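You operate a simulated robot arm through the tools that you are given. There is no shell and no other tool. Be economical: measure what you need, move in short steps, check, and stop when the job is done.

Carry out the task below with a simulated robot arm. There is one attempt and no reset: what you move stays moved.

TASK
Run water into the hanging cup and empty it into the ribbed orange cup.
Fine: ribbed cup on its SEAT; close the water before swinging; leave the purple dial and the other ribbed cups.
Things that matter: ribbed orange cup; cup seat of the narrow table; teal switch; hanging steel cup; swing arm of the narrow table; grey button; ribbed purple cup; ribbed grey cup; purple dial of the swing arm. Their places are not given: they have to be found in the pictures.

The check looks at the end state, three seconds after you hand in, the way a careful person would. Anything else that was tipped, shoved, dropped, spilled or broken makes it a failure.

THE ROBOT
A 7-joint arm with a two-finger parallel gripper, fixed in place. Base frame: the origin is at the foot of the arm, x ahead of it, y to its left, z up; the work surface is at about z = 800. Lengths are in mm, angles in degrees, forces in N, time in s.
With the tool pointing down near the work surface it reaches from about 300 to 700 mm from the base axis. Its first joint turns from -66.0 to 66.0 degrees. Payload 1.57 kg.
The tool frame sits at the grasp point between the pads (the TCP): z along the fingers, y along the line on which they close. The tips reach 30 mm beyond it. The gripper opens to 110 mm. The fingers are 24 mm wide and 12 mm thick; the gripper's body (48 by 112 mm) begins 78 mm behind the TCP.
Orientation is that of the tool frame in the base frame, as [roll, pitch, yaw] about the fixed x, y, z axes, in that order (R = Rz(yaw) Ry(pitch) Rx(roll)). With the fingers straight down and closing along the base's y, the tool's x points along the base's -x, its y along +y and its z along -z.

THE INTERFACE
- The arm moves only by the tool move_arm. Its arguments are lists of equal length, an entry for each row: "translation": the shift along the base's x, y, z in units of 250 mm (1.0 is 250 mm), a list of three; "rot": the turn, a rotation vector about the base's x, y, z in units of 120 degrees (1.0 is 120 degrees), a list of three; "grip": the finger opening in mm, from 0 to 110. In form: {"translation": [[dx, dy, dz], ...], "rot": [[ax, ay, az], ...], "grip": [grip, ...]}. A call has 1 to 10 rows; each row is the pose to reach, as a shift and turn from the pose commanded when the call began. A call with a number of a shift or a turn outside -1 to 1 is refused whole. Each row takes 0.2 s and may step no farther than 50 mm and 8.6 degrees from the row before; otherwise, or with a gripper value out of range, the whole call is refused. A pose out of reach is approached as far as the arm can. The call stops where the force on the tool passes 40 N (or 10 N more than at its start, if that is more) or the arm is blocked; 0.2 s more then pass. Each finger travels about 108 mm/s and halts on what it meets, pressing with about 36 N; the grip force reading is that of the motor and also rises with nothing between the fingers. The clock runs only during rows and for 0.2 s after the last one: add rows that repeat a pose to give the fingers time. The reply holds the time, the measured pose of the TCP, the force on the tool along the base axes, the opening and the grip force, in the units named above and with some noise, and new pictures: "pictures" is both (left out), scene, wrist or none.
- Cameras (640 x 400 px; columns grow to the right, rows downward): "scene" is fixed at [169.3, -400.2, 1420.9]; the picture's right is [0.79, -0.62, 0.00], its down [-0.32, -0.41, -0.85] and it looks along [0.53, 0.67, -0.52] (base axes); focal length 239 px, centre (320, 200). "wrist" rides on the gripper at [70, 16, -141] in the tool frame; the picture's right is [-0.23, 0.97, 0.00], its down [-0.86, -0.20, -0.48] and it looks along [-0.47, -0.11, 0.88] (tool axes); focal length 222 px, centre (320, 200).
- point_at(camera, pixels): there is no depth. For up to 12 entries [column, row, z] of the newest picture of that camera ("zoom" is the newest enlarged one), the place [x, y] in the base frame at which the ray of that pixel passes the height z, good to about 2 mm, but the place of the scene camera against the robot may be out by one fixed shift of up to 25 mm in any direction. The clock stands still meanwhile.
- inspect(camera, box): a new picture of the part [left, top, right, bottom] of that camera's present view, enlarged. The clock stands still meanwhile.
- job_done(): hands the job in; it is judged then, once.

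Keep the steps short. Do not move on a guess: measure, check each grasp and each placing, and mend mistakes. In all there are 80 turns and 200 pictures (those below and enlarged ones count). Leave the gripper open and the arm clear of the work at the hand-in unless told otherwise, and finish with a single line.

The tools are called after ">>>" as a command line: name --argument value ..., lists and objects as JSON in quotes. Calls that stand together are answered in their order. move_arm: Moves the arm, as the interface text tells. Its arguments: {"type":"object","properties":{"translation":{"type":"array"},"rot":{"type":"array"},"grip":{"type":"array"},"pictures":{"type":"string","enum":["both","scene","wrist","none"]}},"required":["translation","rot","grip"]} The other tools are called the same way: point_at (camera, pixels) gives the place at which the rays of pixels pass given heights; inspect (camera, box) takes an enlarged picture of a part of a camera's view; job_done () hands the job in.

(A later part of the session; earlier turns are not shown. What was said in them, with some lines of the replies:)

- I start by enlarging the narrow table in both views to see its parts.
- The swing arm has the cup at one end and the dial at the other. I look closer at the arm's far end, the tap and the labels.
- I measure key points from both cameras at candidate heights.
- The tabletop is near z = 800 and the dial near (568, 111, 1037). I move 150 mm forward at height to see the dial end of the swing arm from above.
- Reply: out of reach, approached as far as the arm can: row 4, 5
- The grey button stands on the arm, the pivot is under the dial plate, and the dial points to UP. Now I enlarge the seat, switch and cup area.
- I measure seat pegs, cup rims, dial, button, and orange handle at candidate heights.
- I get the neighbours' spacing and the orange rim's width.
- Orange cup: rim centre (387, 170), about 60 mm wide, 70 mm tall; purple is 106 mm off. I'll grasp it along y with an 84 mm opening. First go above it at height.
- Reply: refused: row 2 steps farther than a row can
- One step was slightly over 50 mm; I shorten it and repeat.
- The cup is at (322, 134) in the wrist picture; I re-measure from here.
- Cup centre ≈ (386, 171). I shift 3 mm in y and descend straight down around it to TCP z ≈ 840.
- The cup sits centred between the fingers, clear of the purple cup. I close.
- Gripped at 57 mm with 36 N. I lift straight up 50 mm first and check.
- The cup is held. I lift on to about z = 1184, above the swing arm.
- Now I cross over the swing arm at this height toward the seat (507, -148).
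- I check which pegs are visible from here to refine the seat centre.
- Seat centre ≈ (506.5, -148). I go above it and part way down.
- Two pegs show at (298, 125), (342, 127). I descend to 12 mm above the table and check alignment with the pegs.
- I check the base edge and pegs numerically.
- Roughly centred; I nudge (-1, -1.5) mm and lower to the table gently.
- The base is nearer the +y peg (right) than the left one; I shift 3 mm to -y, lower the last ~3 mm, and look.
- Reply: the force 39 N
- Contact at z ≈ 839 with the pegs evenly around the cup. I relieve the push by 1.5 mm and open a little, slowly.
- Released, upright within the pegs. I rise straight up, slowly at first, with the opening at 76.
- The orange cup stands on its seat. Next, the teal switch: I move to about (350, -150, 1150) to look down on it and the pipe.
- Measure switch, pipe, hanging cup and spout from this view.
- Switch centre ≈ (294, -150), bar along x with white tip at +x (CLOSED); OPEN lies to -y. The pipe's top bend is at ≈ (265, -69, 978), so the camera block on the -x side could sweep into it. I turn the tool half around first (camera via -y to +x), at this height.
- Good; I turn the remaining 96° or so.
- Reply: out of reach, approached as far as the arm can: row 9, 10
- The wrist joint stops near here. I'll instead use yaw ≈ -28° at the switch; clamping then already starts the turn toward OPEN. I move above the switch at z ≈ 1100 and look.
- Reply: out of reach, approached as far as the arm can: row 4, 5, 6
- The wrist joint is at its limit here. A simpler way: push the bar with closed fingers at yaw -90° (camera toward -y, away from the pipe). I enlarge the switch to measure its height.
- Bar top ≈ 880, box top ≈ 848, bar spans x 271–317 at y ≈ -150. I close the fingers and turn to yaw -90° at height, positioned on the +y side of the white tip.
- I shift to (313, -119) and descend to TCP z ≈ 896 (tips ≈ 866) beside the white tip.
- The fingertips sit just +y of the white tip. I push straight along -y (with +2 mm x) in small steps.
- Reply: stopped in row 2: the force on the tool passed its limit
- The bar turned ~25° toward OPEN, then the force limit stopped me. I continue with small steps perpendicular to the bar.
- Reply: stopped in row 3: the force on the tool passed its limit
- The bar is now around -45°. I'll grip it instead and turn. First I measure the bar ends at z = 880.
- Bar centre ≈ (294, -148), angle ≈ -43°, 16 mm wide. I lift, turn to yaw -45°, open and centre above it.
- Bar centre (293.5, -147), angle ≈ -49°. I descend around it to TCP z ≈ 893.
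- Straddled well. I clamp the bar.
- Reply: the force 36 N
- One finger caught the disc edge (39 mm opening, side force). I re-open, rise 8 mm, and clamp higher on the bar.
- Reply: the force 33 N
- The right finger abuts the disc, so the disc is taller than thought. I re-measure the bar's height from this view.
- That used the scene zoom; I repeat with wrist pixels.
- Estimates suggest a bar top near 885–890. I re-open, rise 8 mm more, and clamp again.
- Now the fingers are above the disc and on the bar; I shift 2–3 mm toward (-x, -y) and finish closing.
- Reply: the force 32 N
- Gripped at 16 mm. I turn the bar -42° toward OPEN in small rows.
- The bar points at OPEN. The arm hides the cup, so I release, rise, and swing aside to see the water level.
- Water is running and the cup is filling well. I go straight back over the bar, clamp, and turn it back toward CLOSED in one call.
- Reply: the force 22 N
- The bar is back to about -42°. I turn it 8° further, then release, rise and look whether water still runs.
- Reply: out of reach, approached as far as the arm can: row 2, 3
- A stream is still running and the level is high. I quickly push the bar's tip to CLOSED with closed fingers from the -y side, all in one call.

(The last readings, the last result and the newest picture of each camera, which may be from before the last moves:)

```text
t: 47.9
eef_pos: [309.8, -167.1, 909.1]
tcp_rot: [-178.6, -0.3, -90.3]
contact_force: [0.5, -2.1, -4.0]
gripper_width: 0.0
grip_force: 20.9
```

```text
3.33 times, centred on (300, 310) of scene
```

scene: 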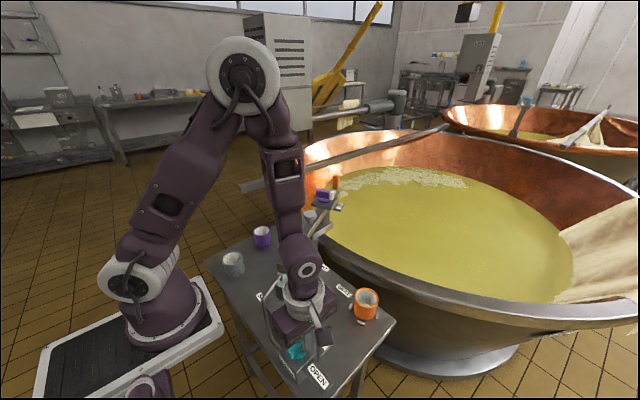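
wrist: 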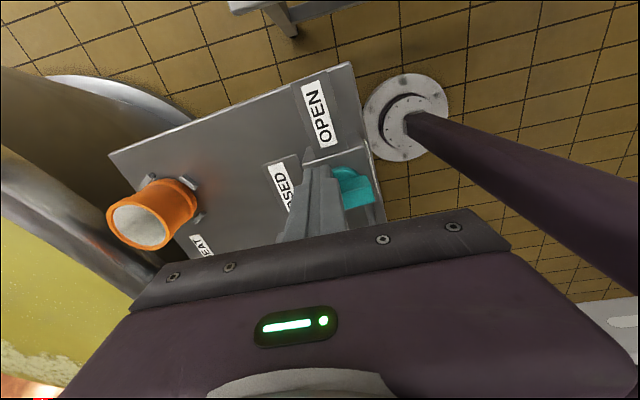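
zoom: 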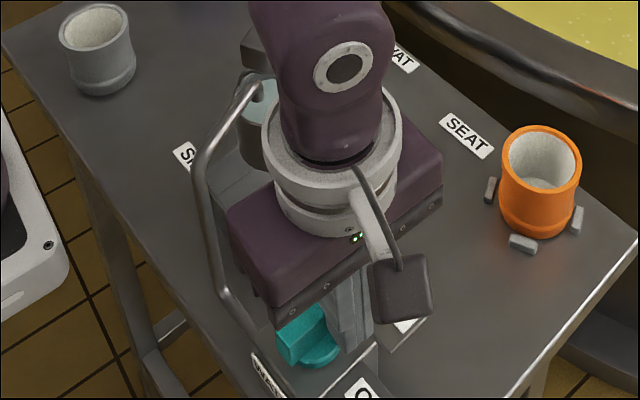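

The bar is now almost along x again. I back off to -y and up to check the stream and the bar.

>>> move_arm --translation '[[0, -0.06, 0.02], [0, -0.2, 0.1], [0.05, -0.34, 0.22], [0.1, -0.44, 0.38]]' --rot '[[0, 0, 0], [0, 0, 0], [0, 0, 0], [0, 0, 0]]' --grip '[0, 0, 0, 0]'

>>> inspect --camera "scene" --box '[272, 258, 312, 288]'

>>> inspect --camera "scene" --box '[260, 250, 340, 370]'

```text
t: 48.9
eef_pos: [335.8, -282.5, 1003.7]
tcp_rot: [-178.5, -0.2, -90.2]
contact_force: [-0.1, -0.2, 0.4]
gripper_width: 0.0
grip_force: 21.8
```

scene: 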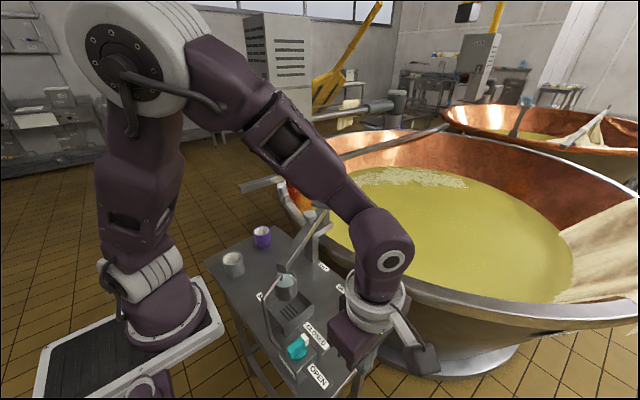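
wrist: 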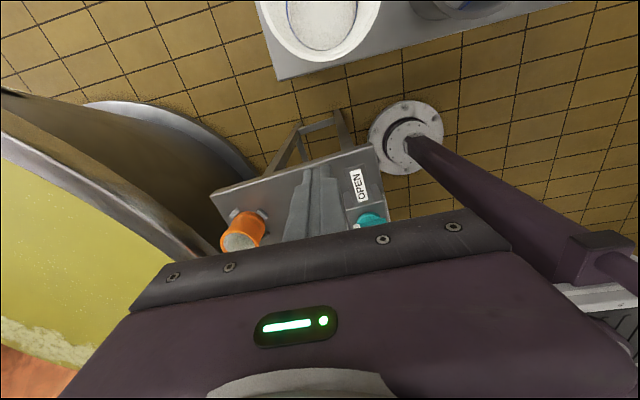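

```text
13.33 times, centred on (292, 273) of scene
```

zoom: 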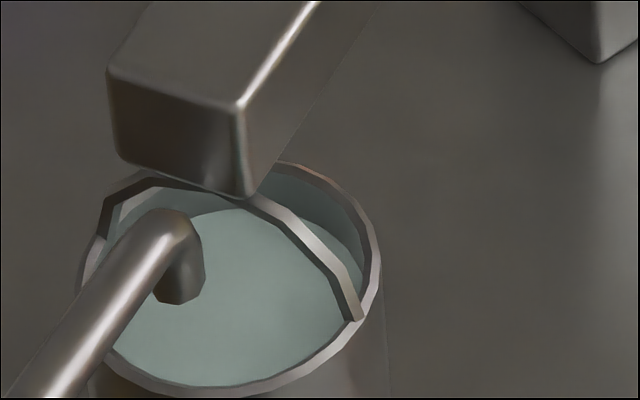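

```text
3.33 times, centred on (300, 310) of scene
```

zoom: 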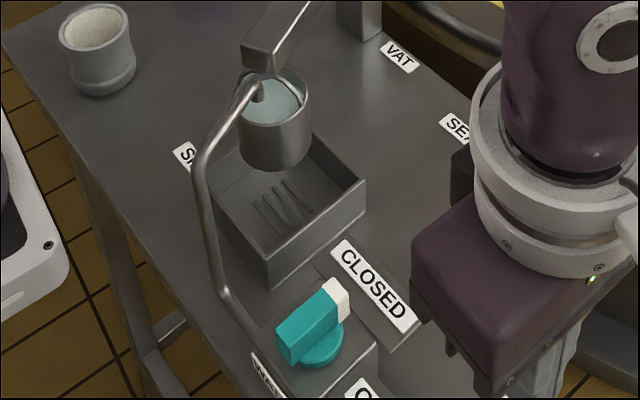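

The stream is off and the cup is well filled, bar at CLOSED. Next the swing arm: I plan to straddle its beam loosely between pivot and cup. I rise and move over, turning to yaw -150°.

>>> move_arm --translation '[[0, 0, 0.18], [0, 0, 0.36], [0, 0, 0.54], [0.05, 0.15, 0.6], [0.1, 0.32, 0.6], [0.15, 0.5, 0.6], [0.2, 0.68, 0.6], [0.25, 0.85, 0.6], [0.3, 1.0, 0.6]]' --rot '[[0, 0, 0], [0, 0, -0.06], [0, 0, -0.12], [0, 0, -0.18], [0, 0, -0.25], [0, 0, -0.32], [0, 0, -0.39], [0, 0, -0.45], [0, 0, -0.5]]' --grip '[20, 40, 60, 60, 60, 60, 60, 60, 60]'

```text
t: 50.9
eef_pos: [411.2, -21.9, 1154.6]
tcp_rot: [-178.5, -0.3, -150.4]
contact_force: [0.4, -0.2, -0.2]
gripper_width: 60.0
grip_force: 0.1
```

scene: 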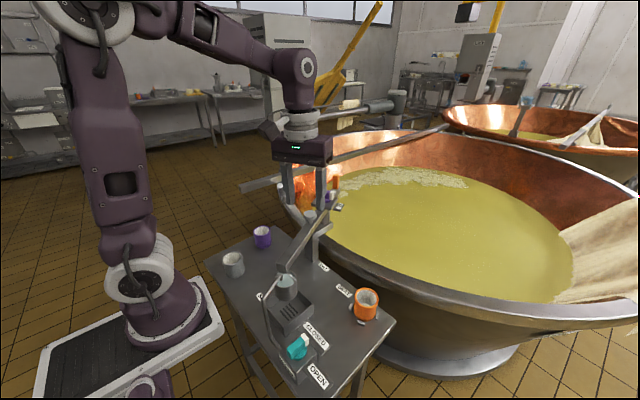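
wrist: 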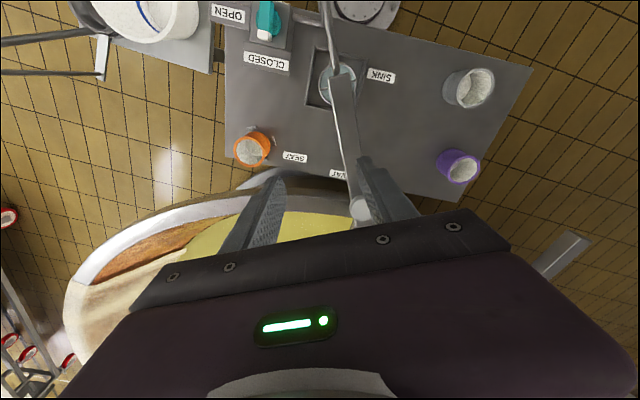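

I check the switch angle, the cup and the beam from here.

>>> inspect --camera "wrist" --box '[300, 40, 420, 230]'

>>> inspect --camera "wrist" --box '[200, 0, 300, 80]'

```text
2.11 times, centred on (360, 135) of wrist
```

zoom: 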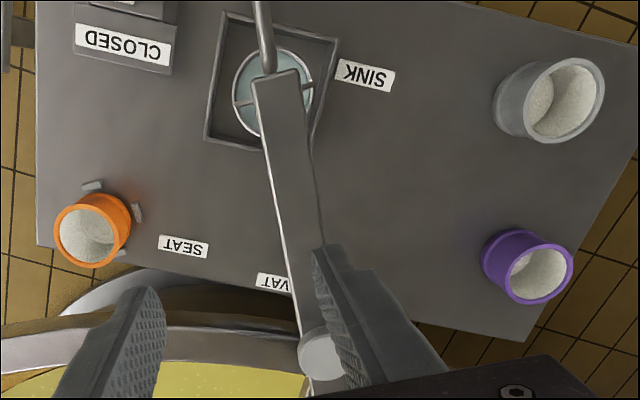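

```text
5.00 times, centred on (250, 40) of wrist
```

zoom: 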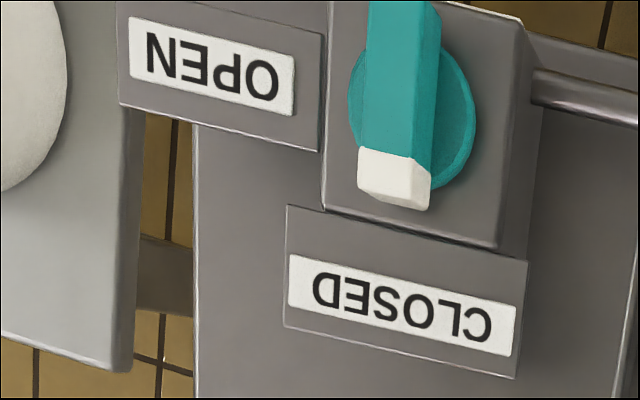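

>>> point_at --camera "wrist" --pixels '[[328.2, 82.9, 980], [328.2, 82.9, 1000], [328.2, 82.9, 1020], [348.6, 73.4, 1000], [338.7, 135, 1000], [359, 135, 1000], [338.7, 135, 1020], [359, 135, 1020], [360, 209, 1040], [331, 86, 960]]'

>>> point_at --camera "scene" --pixels '[[286, 265.9, 980], [286, 265.9, 1000], [286, 265.9, 1020], [286.4, 272.6, 980], [286.4, 272.6, 1000], [276.2, 263.2, 1000], [284, 302, 900]]'

```text
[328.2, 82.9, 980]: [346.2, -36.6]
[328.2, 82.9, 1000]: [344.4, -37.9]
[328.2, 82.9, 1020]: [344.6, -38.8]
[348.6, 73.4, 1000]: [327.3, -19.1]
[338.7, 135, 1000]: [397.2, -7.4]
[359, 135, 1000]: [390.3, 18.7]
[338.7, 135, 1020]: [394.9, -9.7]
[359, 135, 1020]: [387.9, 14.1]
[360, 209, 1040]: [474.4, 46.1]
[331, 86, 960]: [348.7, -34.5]
```

```text
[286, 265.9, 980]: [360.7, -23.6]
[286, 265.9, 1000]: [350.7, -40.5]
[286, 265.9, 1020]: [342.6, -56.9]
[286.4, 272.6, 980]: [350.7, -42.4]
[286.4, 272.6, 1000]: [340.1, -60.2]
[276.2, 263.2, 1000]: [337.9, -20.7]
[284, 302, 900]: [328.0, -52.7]
```

Beam: top z ≈ 1000, bottom ≈ 976, width ≈ 25 mm, direction ≈ 30.5°. I position over (426, 26), level the tool, and descend so the tips straddle the beam (TCP ≈ 1012).

>>> move_arm --translation '[[0.03, 0.1, 0], [0.06, 0.19, 0], [0.06, 0.19, -0.16], [0.06, 0.19, -0.3]]' --rot '[[0.011, 0.006, 0], [0.011, 0.006, 0.005], [0.011, 0.006, 0.005], [0.011, 0.006, 0.005]]' --grip '[60, 60, 60, 60]'

>>> inspect --camera "wrist" --box '[240, 60, 440, 240]'

>>> inspect --camera "scene" --box '[250, 170, 370, 290]'

```text
t: 51.9
eef_pos: [429.4, 22.3, 1079.4]
tcp_rot: [179.9, -0.2, -149.6]
contact_force: [0.7, 0.6, -0.3]
gripper_width: 59.6
grip_force: 0.1
```

scene: 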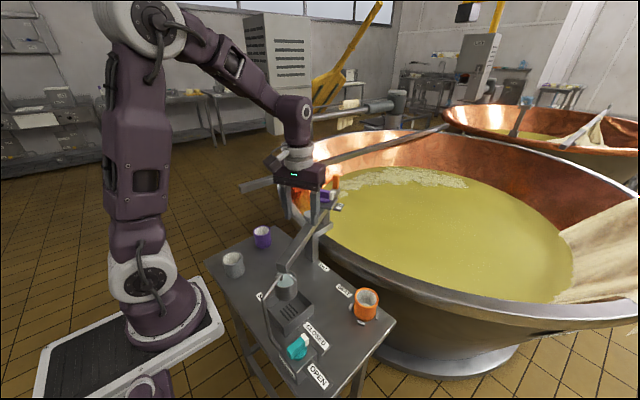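
wrist: 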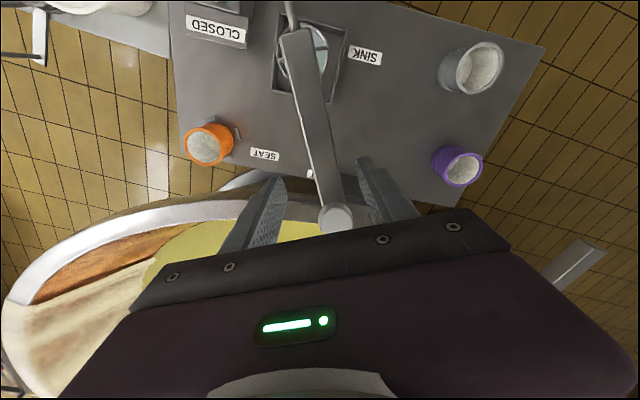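

```text
2.22 times, centred on (340, 150) of wrist
```

zoom: 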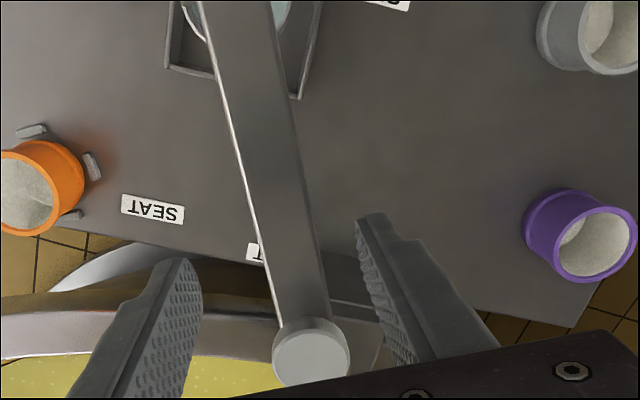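

```text
3.33 times, centred on (310, 230) of scene
```

zoom: 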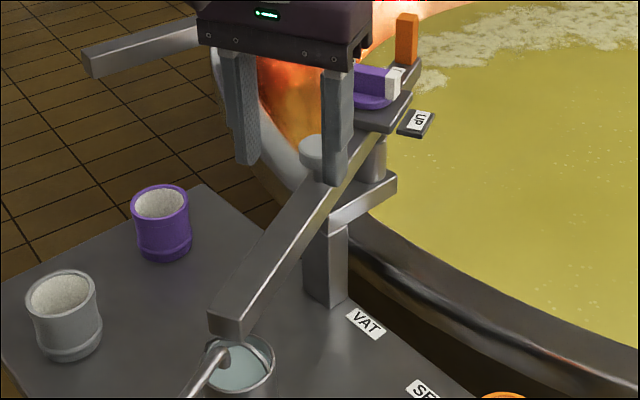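

>>> point_at --camera "wrist" --pixels '[[322, 140, 1000], [325, 160, 1000], [328, 175, 1000], [318.5, 180, 1000], [340, 180, 1000], [335.5, 217, 1035], [301, 75, 1000], [279, 30, 1000], [306, 32, 1000], [305, 45, 955]]'

```text
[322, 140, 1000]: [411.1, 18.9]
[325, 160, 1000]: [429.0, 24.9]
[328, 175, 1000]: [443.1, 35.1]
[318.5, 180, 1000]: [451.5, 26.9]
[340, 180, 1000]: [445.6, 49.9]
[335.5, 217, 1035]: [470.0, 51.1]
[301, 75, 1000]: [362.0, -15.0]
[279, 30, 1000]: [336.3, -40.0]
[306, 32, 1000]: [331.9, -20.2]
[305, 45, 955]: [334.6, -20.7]
```

Beam centre at x = 429 is y ≈ 27. I nudge (-2, +3.5) mm and descend 67 mm.

>>> move_arm --translation '[[-0.008, 0.014, -0.08], [-0.008, 0.014, -0.16], [-0.008, 0.014, -0.23], [-0.008, 0.014, -0.268], [-0.008, 0.014, -0.268]]' --rot '[[0, 0, 0], [0, 0, 0], [0, 0, 0], [0, 0, 0], [0, 0, 0]]' --grip '[60, 60, 60, 60, 60]'

>>> inspect --camera "wrist" --box '[240, 60, 440, 240]'

>>> inspect --camera "scene" --box '[250, 190, 370, 300]'

```text
t: 53.1
eef_pos: [422.1, 26.2, 1010.5]
tcp_rot: [180.0, -0.2, -149.8]
contact_force: [0.2, -0.3, 1.2]
gripper_width: 60.1
grip_force: 0.0
```

scene: 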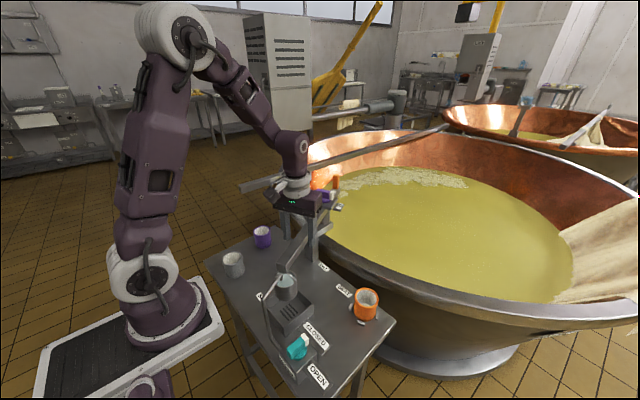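
wrist: 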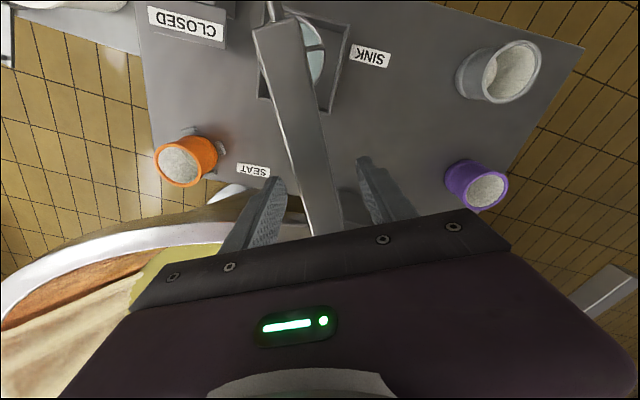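

```text
2.22 times, centred on (340, 150) of wrist
```

zoom: 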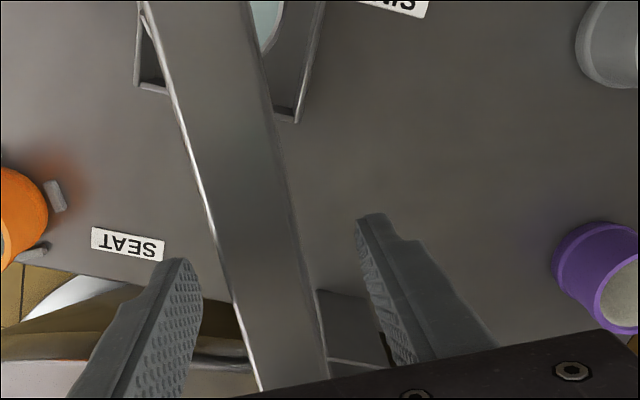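

```text
3.64 times, centred on (310, 245) of scene
```

zoom: 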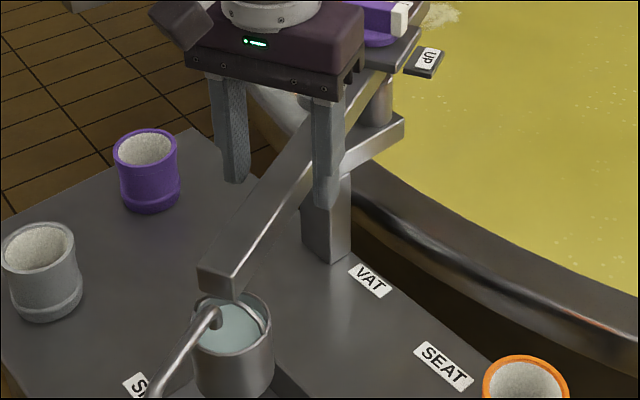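

Beam is between the fingers. I narrow to 33 mm and swing gently through the first 8° about the pivot (568, 111), rotating along.

>>> move_arm --translation '[[0, 0, 0], [0, 0, 0], [0.0059, -0.01, 0], [0.0121, -0.02, 0], [0.0248, -0.0395, 0], [0.0382, -0.0586, 0], [0.0453, -0.068, 0], [0.0523, -0.0772, 0]]' --rot '[[0, 0, 0], [0, 0, 0], [0, 0, 0.0083], [0, 0, 0.0167], [0, 0, 0.0333], [0, 0, 0.05], [0, 0, 0.0583], [0, 0, 0.0667]]' --grip '[45, 33, 33, 33, 33, 33, 33, 33]'

>>> inspect --camera "scene" --box '[260, 240, 340, 300]'

```text
t: 54.9
eef_pos: [436.4, 5.2, 1012.2]
tcp_rot: [179.9, -0.3, -141.7]
contact_force: [-1.6, 0.6, -0.3]
gripper_width: 33.7
grip_force: 0.9
```

scene: 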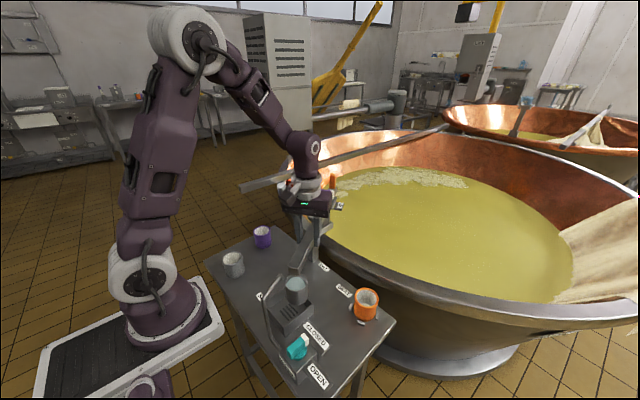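
wrist: 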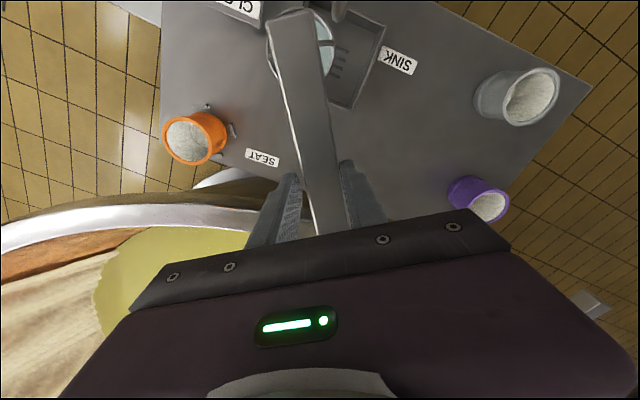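

```text
6.67 times, centred on (300, 270) of scene
```

zoom: 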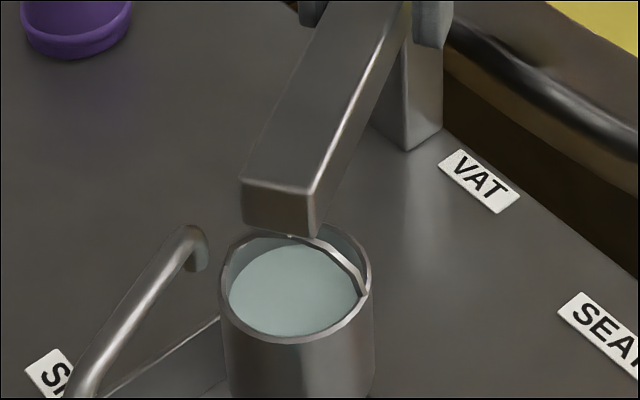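

The cup is clear of the spout and calm. I continue 18° more along the arc.

>>> move_arm --translation '[[0.0073, -0.0091, 0], [0.0223, -0.027, 0], [0.038, -0.0442, 0], [0.0542, -0.061, 0], [0.071, -0.0771, 0], [0.0883, -0.0927, 0], [0.1062, -0.1077, 0], [0.1246, -0.122, 0], [0.1435, -0.1356, 0], [0.1532, -0.1422, 0]]' --rot '[[0, 0, 0.0083], [0, 0, 0.025], [0, 0, 0.0417], [0, 0, 0.0583], [0, 0, 0.075], [0, 0, 0.0917], [0, 0, 0.1083], [0, 0, 0.125], [0, 0, 0.1417], [0, 0, 0.15]]' --grip '[33, 33, 33, 33, 33, 33, 33, 33, 33, 33]'

>>> inspect --camera "scene" --box '[280, 220, 400, 330]'

```text
t: 57.1
eef_pos: [475.6, -28.8, 1012.1]
tcp_rot: [179.8, -0.3, -123.6]
contact_force: [-1.0, -0.5, 0.4]
gripper_width: 33.4
grip_force: 0.1
```

scene: 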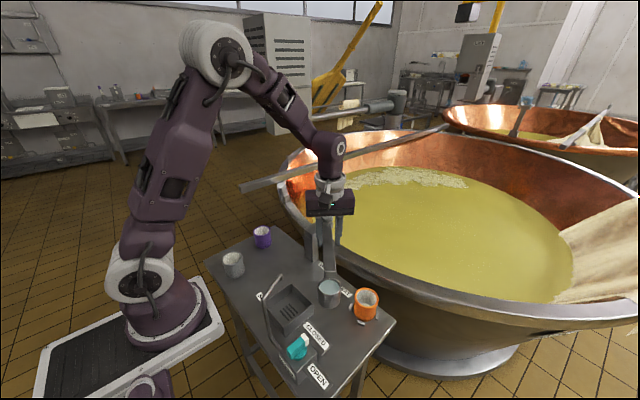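
wrist: 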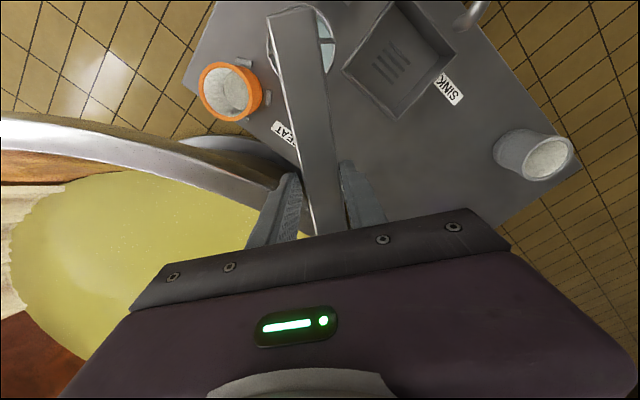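

```text
3.64 times, centred on (340, 275) of scene
```

zoom: 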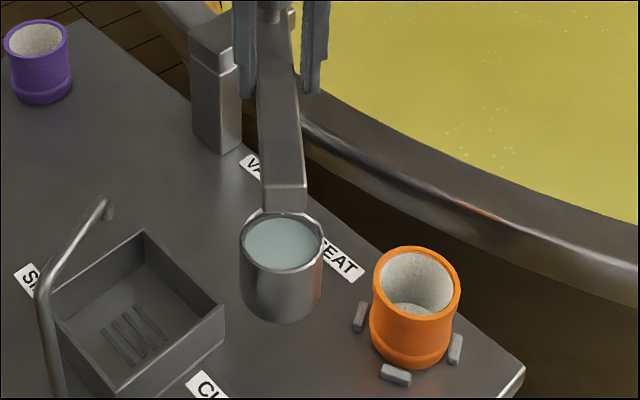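

I verify the hanging cup's bottom clears the orange rim (~866) before going on.

>>> point_at --camera "scene" --pixels '[[329, 304, 870], [329, 304, 890], [329, 304, 910], [329, 285.5, 950], [329, 285.5, 970], [365, 281, 860], [365, 281, 870]]'

>>> point_at --camera "wrist" --pixels '[[231, 90, 866], [230, 93, 866], [310, 35, 955], [270, 20, 1000], [315, 10, 1000]]'

```text
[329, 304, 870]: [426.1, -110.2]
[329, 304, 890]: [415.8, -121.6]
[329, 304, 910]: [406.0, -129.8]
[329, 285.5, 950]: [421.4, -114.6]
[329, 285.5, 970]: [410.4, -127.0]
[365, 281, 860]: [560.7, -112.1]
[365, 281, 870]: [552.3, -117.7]
```

```text
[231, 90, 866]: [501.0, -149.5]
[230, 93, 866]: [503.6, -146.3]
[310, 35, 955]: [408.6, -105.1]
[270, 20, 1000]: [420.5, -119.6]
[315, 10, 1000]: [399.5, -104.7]
```

>>> point_at --camera "scene" --pixels '[[366.6, 297, 850], [366.6, 297, 860], [366.6, 297, 870], [366.6, 297, 880], [366, 318, 800], [366, 318, 810]]'

>>> inspect --camera "scene" --box '[310, 265, 390, 330]'

```text
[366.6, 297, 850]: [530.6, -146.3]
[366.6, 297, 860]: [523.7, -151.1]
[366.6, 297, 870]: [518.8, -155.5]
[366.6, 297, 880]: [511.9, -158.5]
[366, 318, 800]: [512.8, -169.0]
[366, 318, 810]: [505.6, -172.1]
```

```text
6.15 times, centred on (350, 298) of scene
```

zoom: 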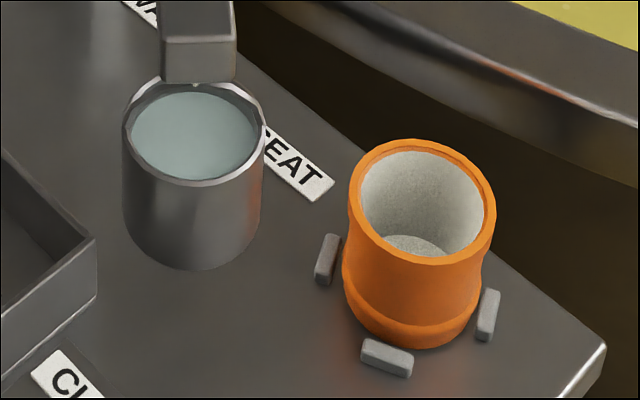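

The cup's bottom is estimated ~880+, the orange rim ~868. I advance 8° and check the clearance in the picture before they overlap.

>>> move_arm --translation '[[0.0097, -0.0064, 0], [0.0296, -0.0187, 0], [0.0498, -0.0303, 0], [0.0704, -0.0413, 0], [0.0808, -0.0464, 0]]' --rot '[[0, 0, 0.0083], [0, 0, 0.025], [0, 0, 0.0417], [0, 0, 0.0583], [0, 0, 0.0667]]' --grip '[33, 33, 33, 33, 33]' --pictures "wrist"

>>> inspect --camera "scene" --box '[310, 265, 390, 330]'

```text
t: 58.3
eef_pos: [495.5, -41.5, 1010.6]
tcp_rot: [179.9, -0.2, -115.7]
contact_force: [-0.3, -0.8, 0.8]
gripper_width: 33.5
grip_force: 0.2
```

wrist: 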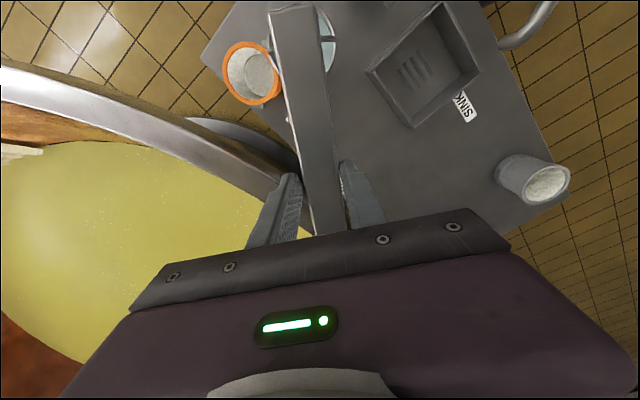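

```text
6.15 times, centred on (350, 298) of scene
```

zoom: 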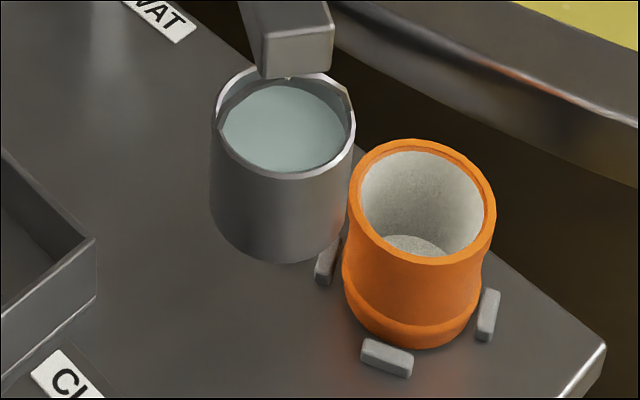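

>>> point_at --camera "scene" --pixels '[[285.25, 279.75, 940], [329.5, 287, 940], [344.1, 285.3, 940], [285.25, 279.75, 960], [329.5, 287, 960], [344.1, 285.3, 960], [343.2, 302.9, 870], [343.2, 302.9, 880], [343.2, 302.9, 890], [343.2, 302.9, 900]]'

```text
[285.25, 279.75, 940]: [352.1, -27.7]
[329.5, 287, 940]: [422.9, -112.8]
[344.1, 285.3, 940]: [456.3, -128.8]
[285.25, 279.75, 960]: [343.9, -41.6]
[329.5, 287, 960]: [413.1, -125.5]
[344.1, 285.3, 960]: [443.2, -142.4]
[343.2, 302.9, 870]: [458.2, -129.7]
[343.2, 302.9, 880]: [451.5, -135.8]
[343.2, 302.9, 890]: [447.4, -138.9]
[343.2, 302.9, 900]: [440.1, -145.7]
```

Refined: cup bottom ≈ 884 vs orange rim ≈ 870, so about 13 mm of clearance; ~14° remain. I advance 5° slowly and look.

>>> move_arm --translation '[[0.0105, -0.005, 0], [0.0212, -0.0098, 0], [0.0319, -0.0144, 0], [0.0426, -0.0189, 0], [0.0535, -0.0231, 0]]' --rot '[[0, 0, 0.0083], [0, 0, 0.0167], [0, 0, 0.025], [0, 0, 0.0333], [0, 0, 0.0417]]' --grip '[33, 33, 33, 33, 33]' --pictures "none"

>>> inspect --camera "scene" --box '[310, 265, 390, 330]'

```text
t: 59.5
eef_pos: [508.7, -47.3, 1012.1]
tcp_rot: [179.9, -0.2, -110.7]
contact_force: [-0.4, 0.4, 0.6]
gripper_width: 33.5
grip_force: 0.6
```

```text
6.15 times, centred on (350, 298) of scene
```

zoom: 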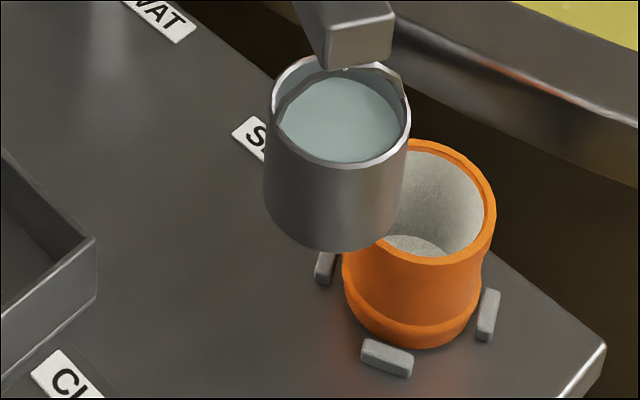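

Orange cup unmoved. Another 5°, slowly.

>>> move_arm --translation '[[0.0109, -0.0041, 0], [0.022, -0.0079, 0], [0.033, -0.0116, 0], [0.0442, -0.0151, 0], [0.0554, -0.0184, 0]]' --rot '[[0, 0, 0.0083], [0, 0, 0.0167], [0, 0, 0.025], [0, 0, 0.0333], [0, 0, 0.0417]]' --grip '[33, 33, 33, 33, 33]' --pictures "wrist"

>>> inspect --camera "scene" --box '[310, 265, 390, 330]'

```text
t: 60.7
eef_pos: [520.8, -53.4, 1010.0]
tcp_rot: [-180.0, -0.2, -105.8]
contact_force: [1.3, -0.4, 0.3]
gripper_width: 34.0
grip_force: 0.7
```

wrist: 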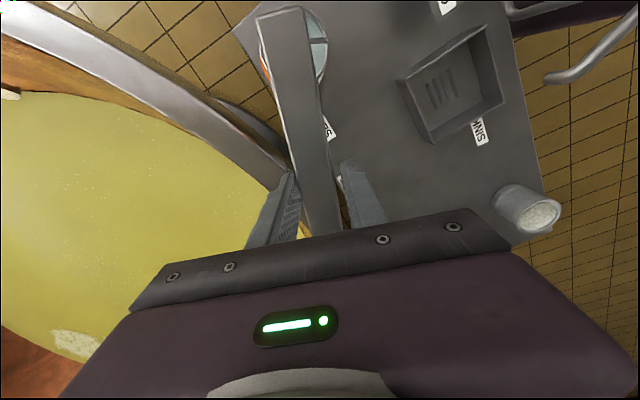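

```text
6.15 times, centred on (350, 298) of scene
```

zoom: 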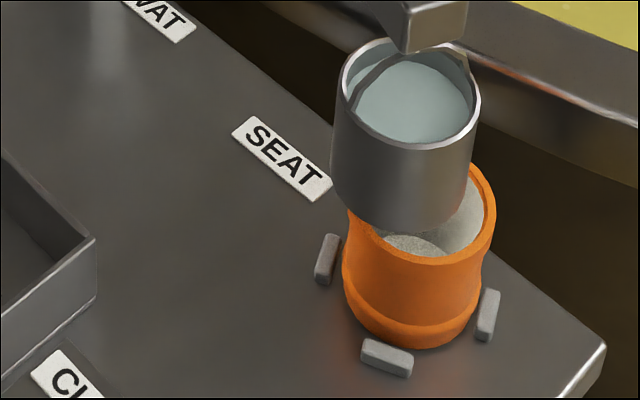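

>>> point_at --camera "scene" --pixels '[[364.5, 280.1, 943], [364.5, 280.1, 955], [362.5, 293, 884], [366.6, 298, 870]]'

```text
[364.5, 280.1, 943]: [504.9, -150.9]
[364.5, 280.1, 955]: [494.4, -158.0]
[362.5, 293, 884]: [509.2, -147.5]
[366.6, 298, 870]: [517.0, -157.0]
```

About 2.6° remain to centre the cup over the orange one.

>>> move_arm --translation '[[0.0056, -0.0016, 0], [0.0113, -0.0031, 0], [0.017, -0.0046, 0], [0.0226, -0.006, 0], [0.0294, -0.0076, 0]]' --rot '[[0, 0, 0.0042], [0, 0, 0.0083], [0, 0, 0.0125], [0, 0, 0.0167], [0, 0, 0.0217]]' --grip '[33, 33, 33, 33, 33]' --pictures "wrist"

>>> inspect --camera "scene" --box '[310, 265, 390, 330]'

>>> inspect --camera "wrist" --box '[220, 0, 380, 120]'

```text
t: 61.9
eef_pos: [529.3, -55.1, 1010.3]
tcp_rot: [179.8, -0.2, -103.1]
contact_force: [0.1, -0.4, 0.3]
gripper_width: 33.4
grip_force: 0.1
```

wrist: 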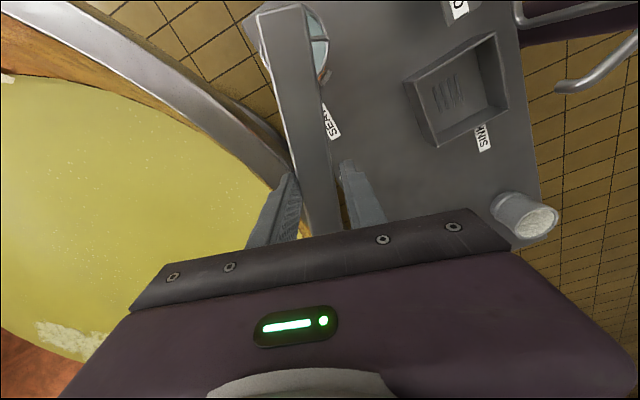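

```text
6.15 times, centred on (350, 298) of scene
```

zoom: 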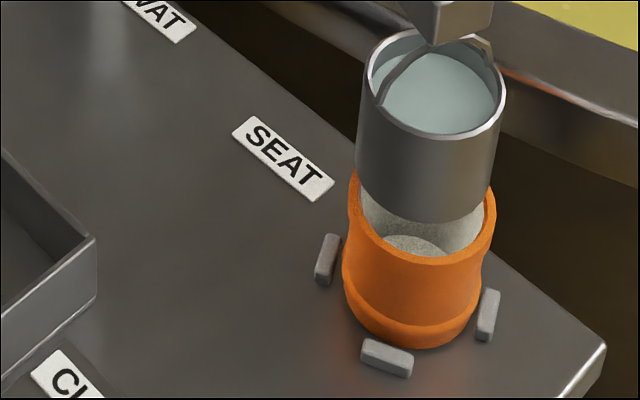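

```text
3.33 times, centred on (300, 60) of wrist
```

zoom: 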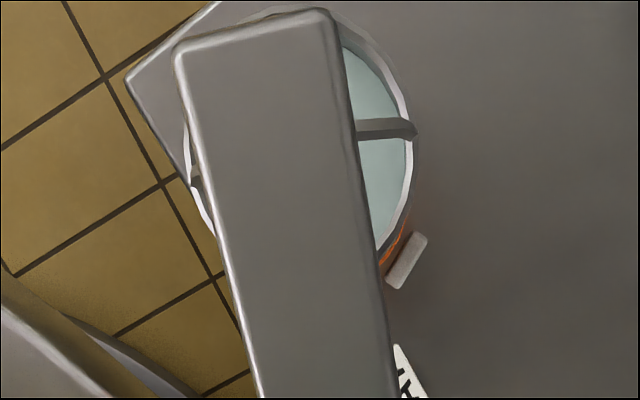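

The cup hangs concentric over the orange cup. I open, rise clear of the beam, and locate the grey button.

>>> move_arm --translation '[[0, 0, 0], [0, 0, 0], [0, 0, 0.1], [0, 0, 0.25], [0, -0.06, 0.42], [0, -0.12, 0.56], [0, -0.12, 0.56]]' --rot '[[0, 0, 0], [0, 0, 0], [0, 0, 0], [0, 0, 0], [0, 0, 0], [0, 0, 0], [0, 0, 0]]' --grip '[50, 60, 60, 60, 40, 10, 0]'

>>> inspect --camera "wrist" --box '[240, 60, 440, 240]'

>>> inspect --camera "scene" --box '[290, 180, 390, 330]'

```text
t: 63.5
eef_pos: [529.6, -86.4, 1149.3]
tcp_rot: [180.0, -0.2, -103.0]
contact_force: [-0.6, -0.6, -0.4]
gripper_width: 0.2
grip_force: 21.1
```

scene: 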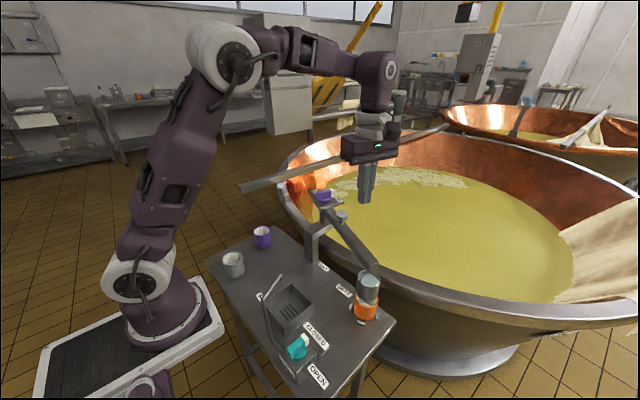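
wrist: 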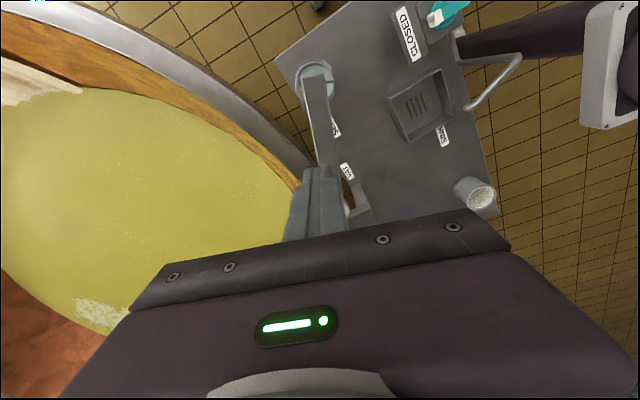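

```text
2.22 times, centred on (340, 150) of wrist
```

zoom: 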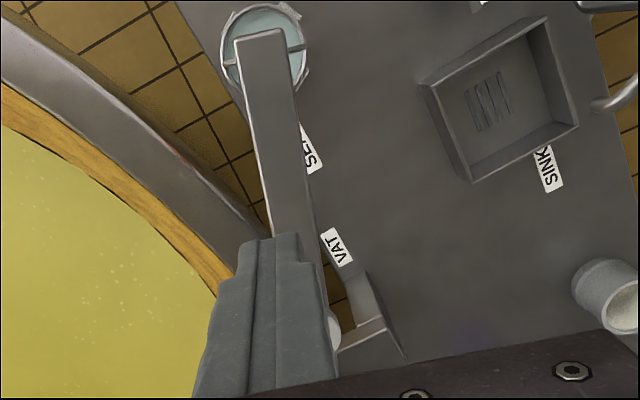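

```text
2.67 times, centred on (340, 255) of scene
```

zoom: 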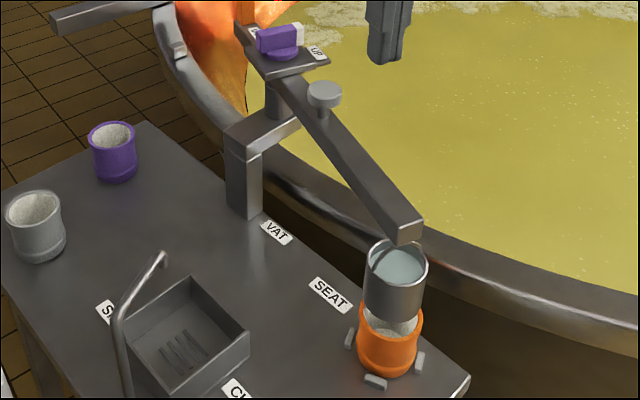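

The button is hidden by the fingers. I move 125 mm to +y at this height so it appears ahead of the fingertips.

>>> move_arm --translation '[[0, 0.18, 0.02], [0, 0.36, 0.04], [0, 0.5, 0.04], [0, 0.5, 0.04]]' --rot '[[0, 0, 0], [0, 0, 0], [0, 0, 0], [0, 0, 0]]' --grip '[0, 0, 0, 0]' --pictures "wrist"

>>> inspect --camera "wrist" --box '[260, 60, 420, 200]'

>>> point_at --camera "scene" --pixels '[[341.9, 213, 1030], [341.9, 213, 1040]]'

```text
t: 64.5
eef_pos: [527.4, 41.9, 1161.8]
tcp_rot: [180.0, -0.2, -103.1]
contact_force: [-0.4, 0.3, 0.0]
gripper_width: 0.0
grip_force: 21.3
```

wrist: 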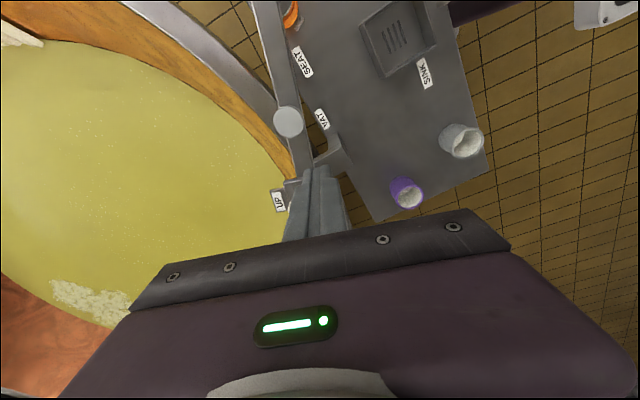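

```text
2.86 times, centred on (340, 130) of wrist
```

zoom: 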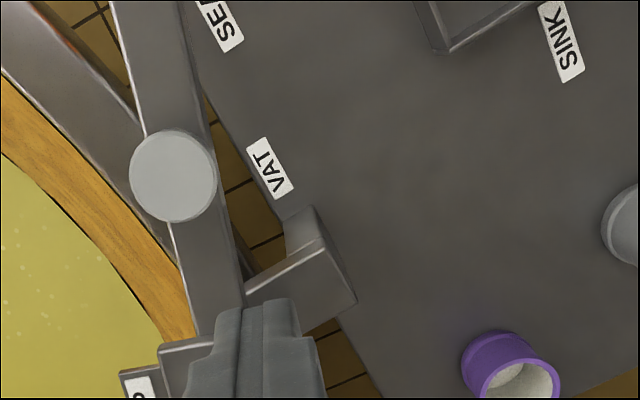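

```text
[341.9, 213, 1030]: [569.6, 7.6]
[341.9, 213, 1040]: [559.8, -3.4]
```

>>> point_at --camera "wrist" --pixels '[[288.6, 120.2, 1025], [288.6, 120.2, 1035], [288.6, 120.2, 1045]]'

```text
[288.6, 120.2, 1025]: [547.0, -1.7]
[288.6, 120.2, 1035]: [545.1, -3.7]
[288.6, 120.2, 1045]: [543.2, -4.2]
```

Button centre ≈ (545.5, -2), top ≈ 1035–1043. I go above it with closed fingers, tips ~20 mm over it.

>>> move_arm --translation '[[0.0724, -0.1756, 0], [0.0724, -0.1756, 0], [0.0724, -0.1756, -0.14], [0.0724, -0.1756, -0.26], [0.0724, -0.1756, -0.26]]' --rot '[[0, 0, 0], [0, 0, 0], [0, 0, 0], [0, 0, 0], [0, 0, 0]]' --grip '[0, 0, 0, 0, 0]' --pictures "wrist"

>>> inspect --camera "wrist" --box '[260, 100, 380, 200]'

>>> inspect --camera "scene" --box '[310, 180, 370, 230]'

```text
t: 65.7
eef_pos: [548.3, -2.0, 1096.1]
tcp_rot: [179.9, -0.1, -103.1]
contact_force: [0.5, 0.0, 0.3]
gripper_width: 0.2
grip_force: 21.1
```

wrist: 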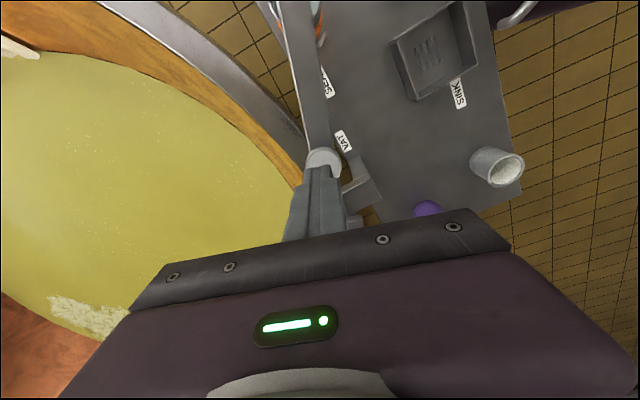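

```text
4.00 times, centred on (320, 150) of wrist
```

zoom: 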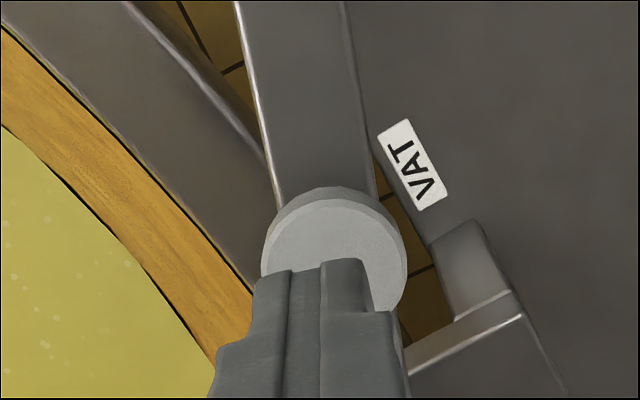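

```text
8.00 times, centred on (340, 205) of scene
5 turns are left
```

zoom: 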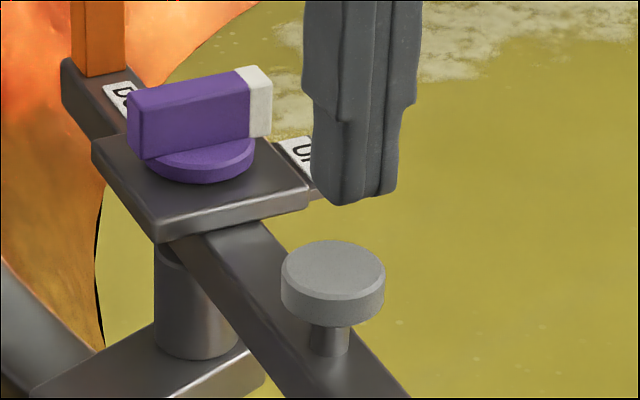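

Only five turns are left. I press down slowly with a -2.5 mm x correction and hold.

>>> move_arm --translation '[[-0.01, 0, -0.06], [-0.01, 0, -0.09], [-0.01, 0, -0.104], [-0.01, 0, -0.116], [-0.01, 0, -0.126], [-0.01, 0, -0.134], [-0.01, 0, -0.14], [-0.01, 0, -0.146], [-0.01, 0, -0.15], [-0.01, 0, -0.15]]' --rot '[[0, 0, 0], [0, 0, 0], [0, 0, 0], [0, 0, 0], [0, 0, 0], [0, 0, 0], [0, 0, 0], [0, 0, 0], [0, 0, 0], [0, 0, 0]]' --grip '[0, 0, 0, 0, 0, 0, 0, 0, 0, 0]' --pictures "wrist"

>>> inspect --camera "scene" --box '[300, 180, 400, 330]'

```text
t: 67.9
eef_pos: [544.0, -3.0, 1057.1]
tcp_rot: [179.9, -0.2, -103.1]
contact_force: [-0.3, -0.8, 1.5]
gripper_width: 0.1
grip_force: 21.6
```

wrist: 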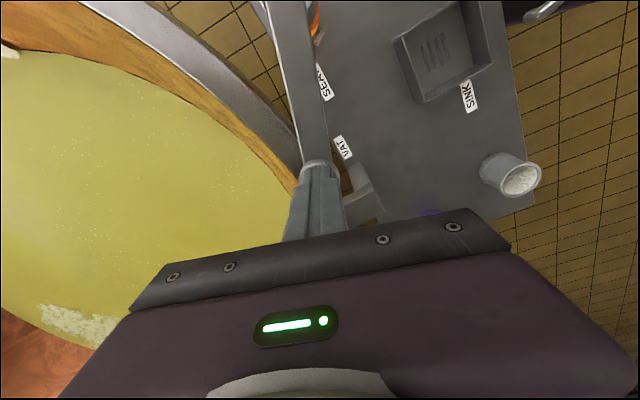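

```text
2.67 times, centred on (350, 255) of scene
4 turns are left
```

zoom: 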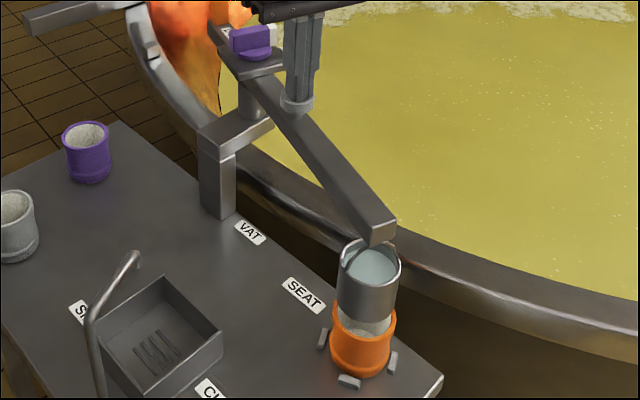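

The fingertips are at the button with hardly any force. I press up to 14 mm further and hold.

>>> move_arm --translation '[[0, 0, -0.014], [0, 0, -0.028], [0, 0, -0.042], [0, 0, -0.056], [0, 0, -0.056], [0, 0, -0.056], [0, 0, -0.056], [0, 0, -0.056], [0, 0, -0.056], [0, 0, -0.056]]' --rot '[[0, 0, 0], [0, 0, 0], [0, 0, 0], [0, 0, 0], [0, 0, 0], [0, 0, 0], [0, 0, 0], [0, 0, 0], [0, 0, 0], [0, 0, 0]]' --grip '[0, 0, 0, 0, 0, 0, 0, 0, 0, 0]' --pictures "none"

>>> inspect --camera "scene" --box '[300, 180, 400, 330]'

>>> inspect --camera "scene" --box '[340, 260, 390, 330]'

```text
t: 70.2
eef_pos: [545.7, -3.6, 1045.8]
tcp_rot: [-179.6, -0.2, -103.2]
contact_force: [-1.3, -1.8, 25.0]
gripper_width: 0.0
grip_force: 21.0
stopped in row 10: the force on the tool passed its limit (the readings are from after the stop); the commanded pose is now the measured one
```

```text
2.67 times, centred on (350, 255) of scene
```

zoom: 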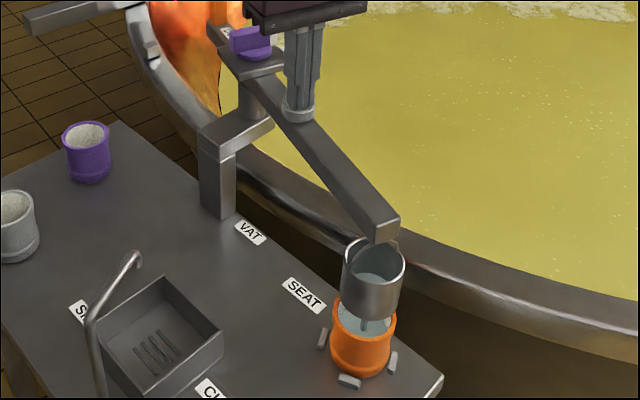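

```text
5.71 times, centred on (365, 295) of scene
3 turns are left
```

zoom: 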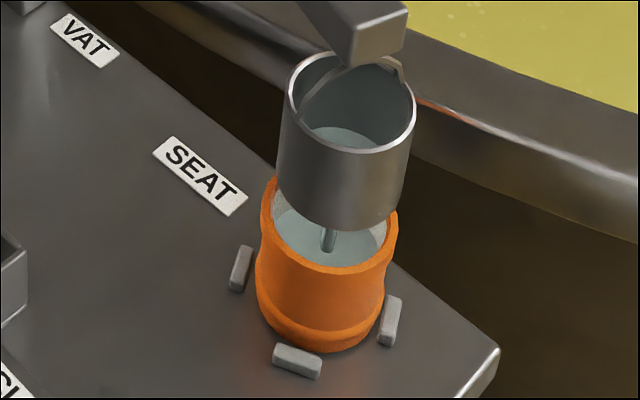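

The cup is draining cleanly into the orange cup. I hold the button 2 s more.

>>> move_arm --translation '[[0, 0, -0.003], [0, 0, -0.003], [0, 0, -0.003], [0, 0, -0.003], [0, 0, -0.003], [0, 0, -0.003], [0, 0, -0.003], [0, 0, -0.003], [0, 0, -0.003], [0, 0, -0.003]]' --rot '[[0, 0, 0], [0, 0, 0], [0, 0, 0], [0, 0, 0], [0, 0, 0], [0, 0, 0], [0, 0, 0], [0, 0, 0], [0, 0, 0], [0, 0, 0]]' --grip '[0, 0, 0, 0, 0, 0, 0, 0, 0, 0]' --pictures "none"

>>> inspect --camera "scene" --box '[340, 260, 390, 330]'

```text
t: 71.6
eef_pos: [547.0, -3.6, 1045.5]
tcp_rot: [-179.6, -0.2, -103.2]
contact_force: [-1.9, -0.1, 25.5]
gripper_width: 0.0
grip_force: 21.2
stopped in row 7: the force on the tool passed its limit (the readings are from after the stop); the commanded pose is now the measured one
```

```text
5.71 times, centred on (365, 295) of scene
2 turns are left
```

zoom: 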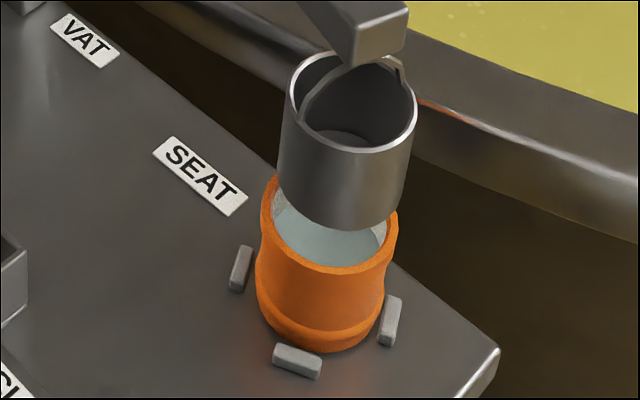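

The steel cup is empty and all the water is in the orange cup. I rise straight up and open the gripper clear of the work.

>>> move_arm --translation '[[0, 0, 0.03], [0, 0, 0.12], [0, 0, 0.28], [0, 0, 0.44], [0, 0, 0.6], [-0.1, 0, 0.7], [-0.2, 0, 0.75], [-0.2, 0, 0.75]]' --rot '[[0, 0, 0], [0, 0, 0], [0, 0, 0], [0, 0, 0], [0, 0, 0], [0, 0, 0], [0, 0, 0], [0, 0, 0]]' --grip '[0, 0, 0, 0, 30, 70, 100, 100]' --pictures "scene"

```text
t: 73.4
eef_pos: [495.9, -1.3, 1229.9]
tcp_rot: [-179.9, -0.2, -103.2]
contact_force: [0.5, 0.9, 0.4]
gripper_width: 99.9
grip_force: 0.1
1 turns are left
```

scene: 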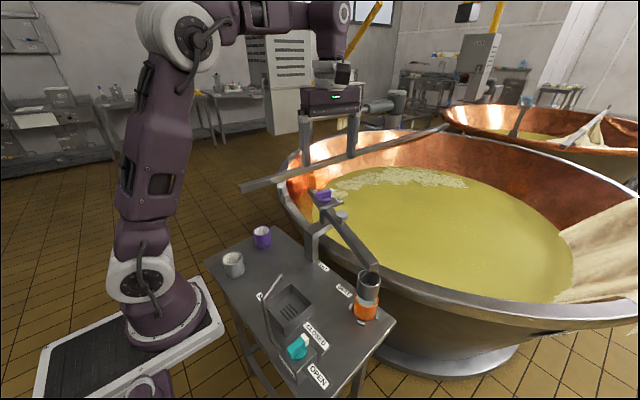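

The arm is clear with the gripper open, the switch is closed, and the orange cup is on its seat, so I hand in.

>>> job_done

```text
The job is handed in.
```

Done: I filled the hanging cup, closed the water, swung the cup to the seat and emptied it into the ribbed orange cup, which stands on its SEAT; I left the purple dial and the other ribbed cups alone.
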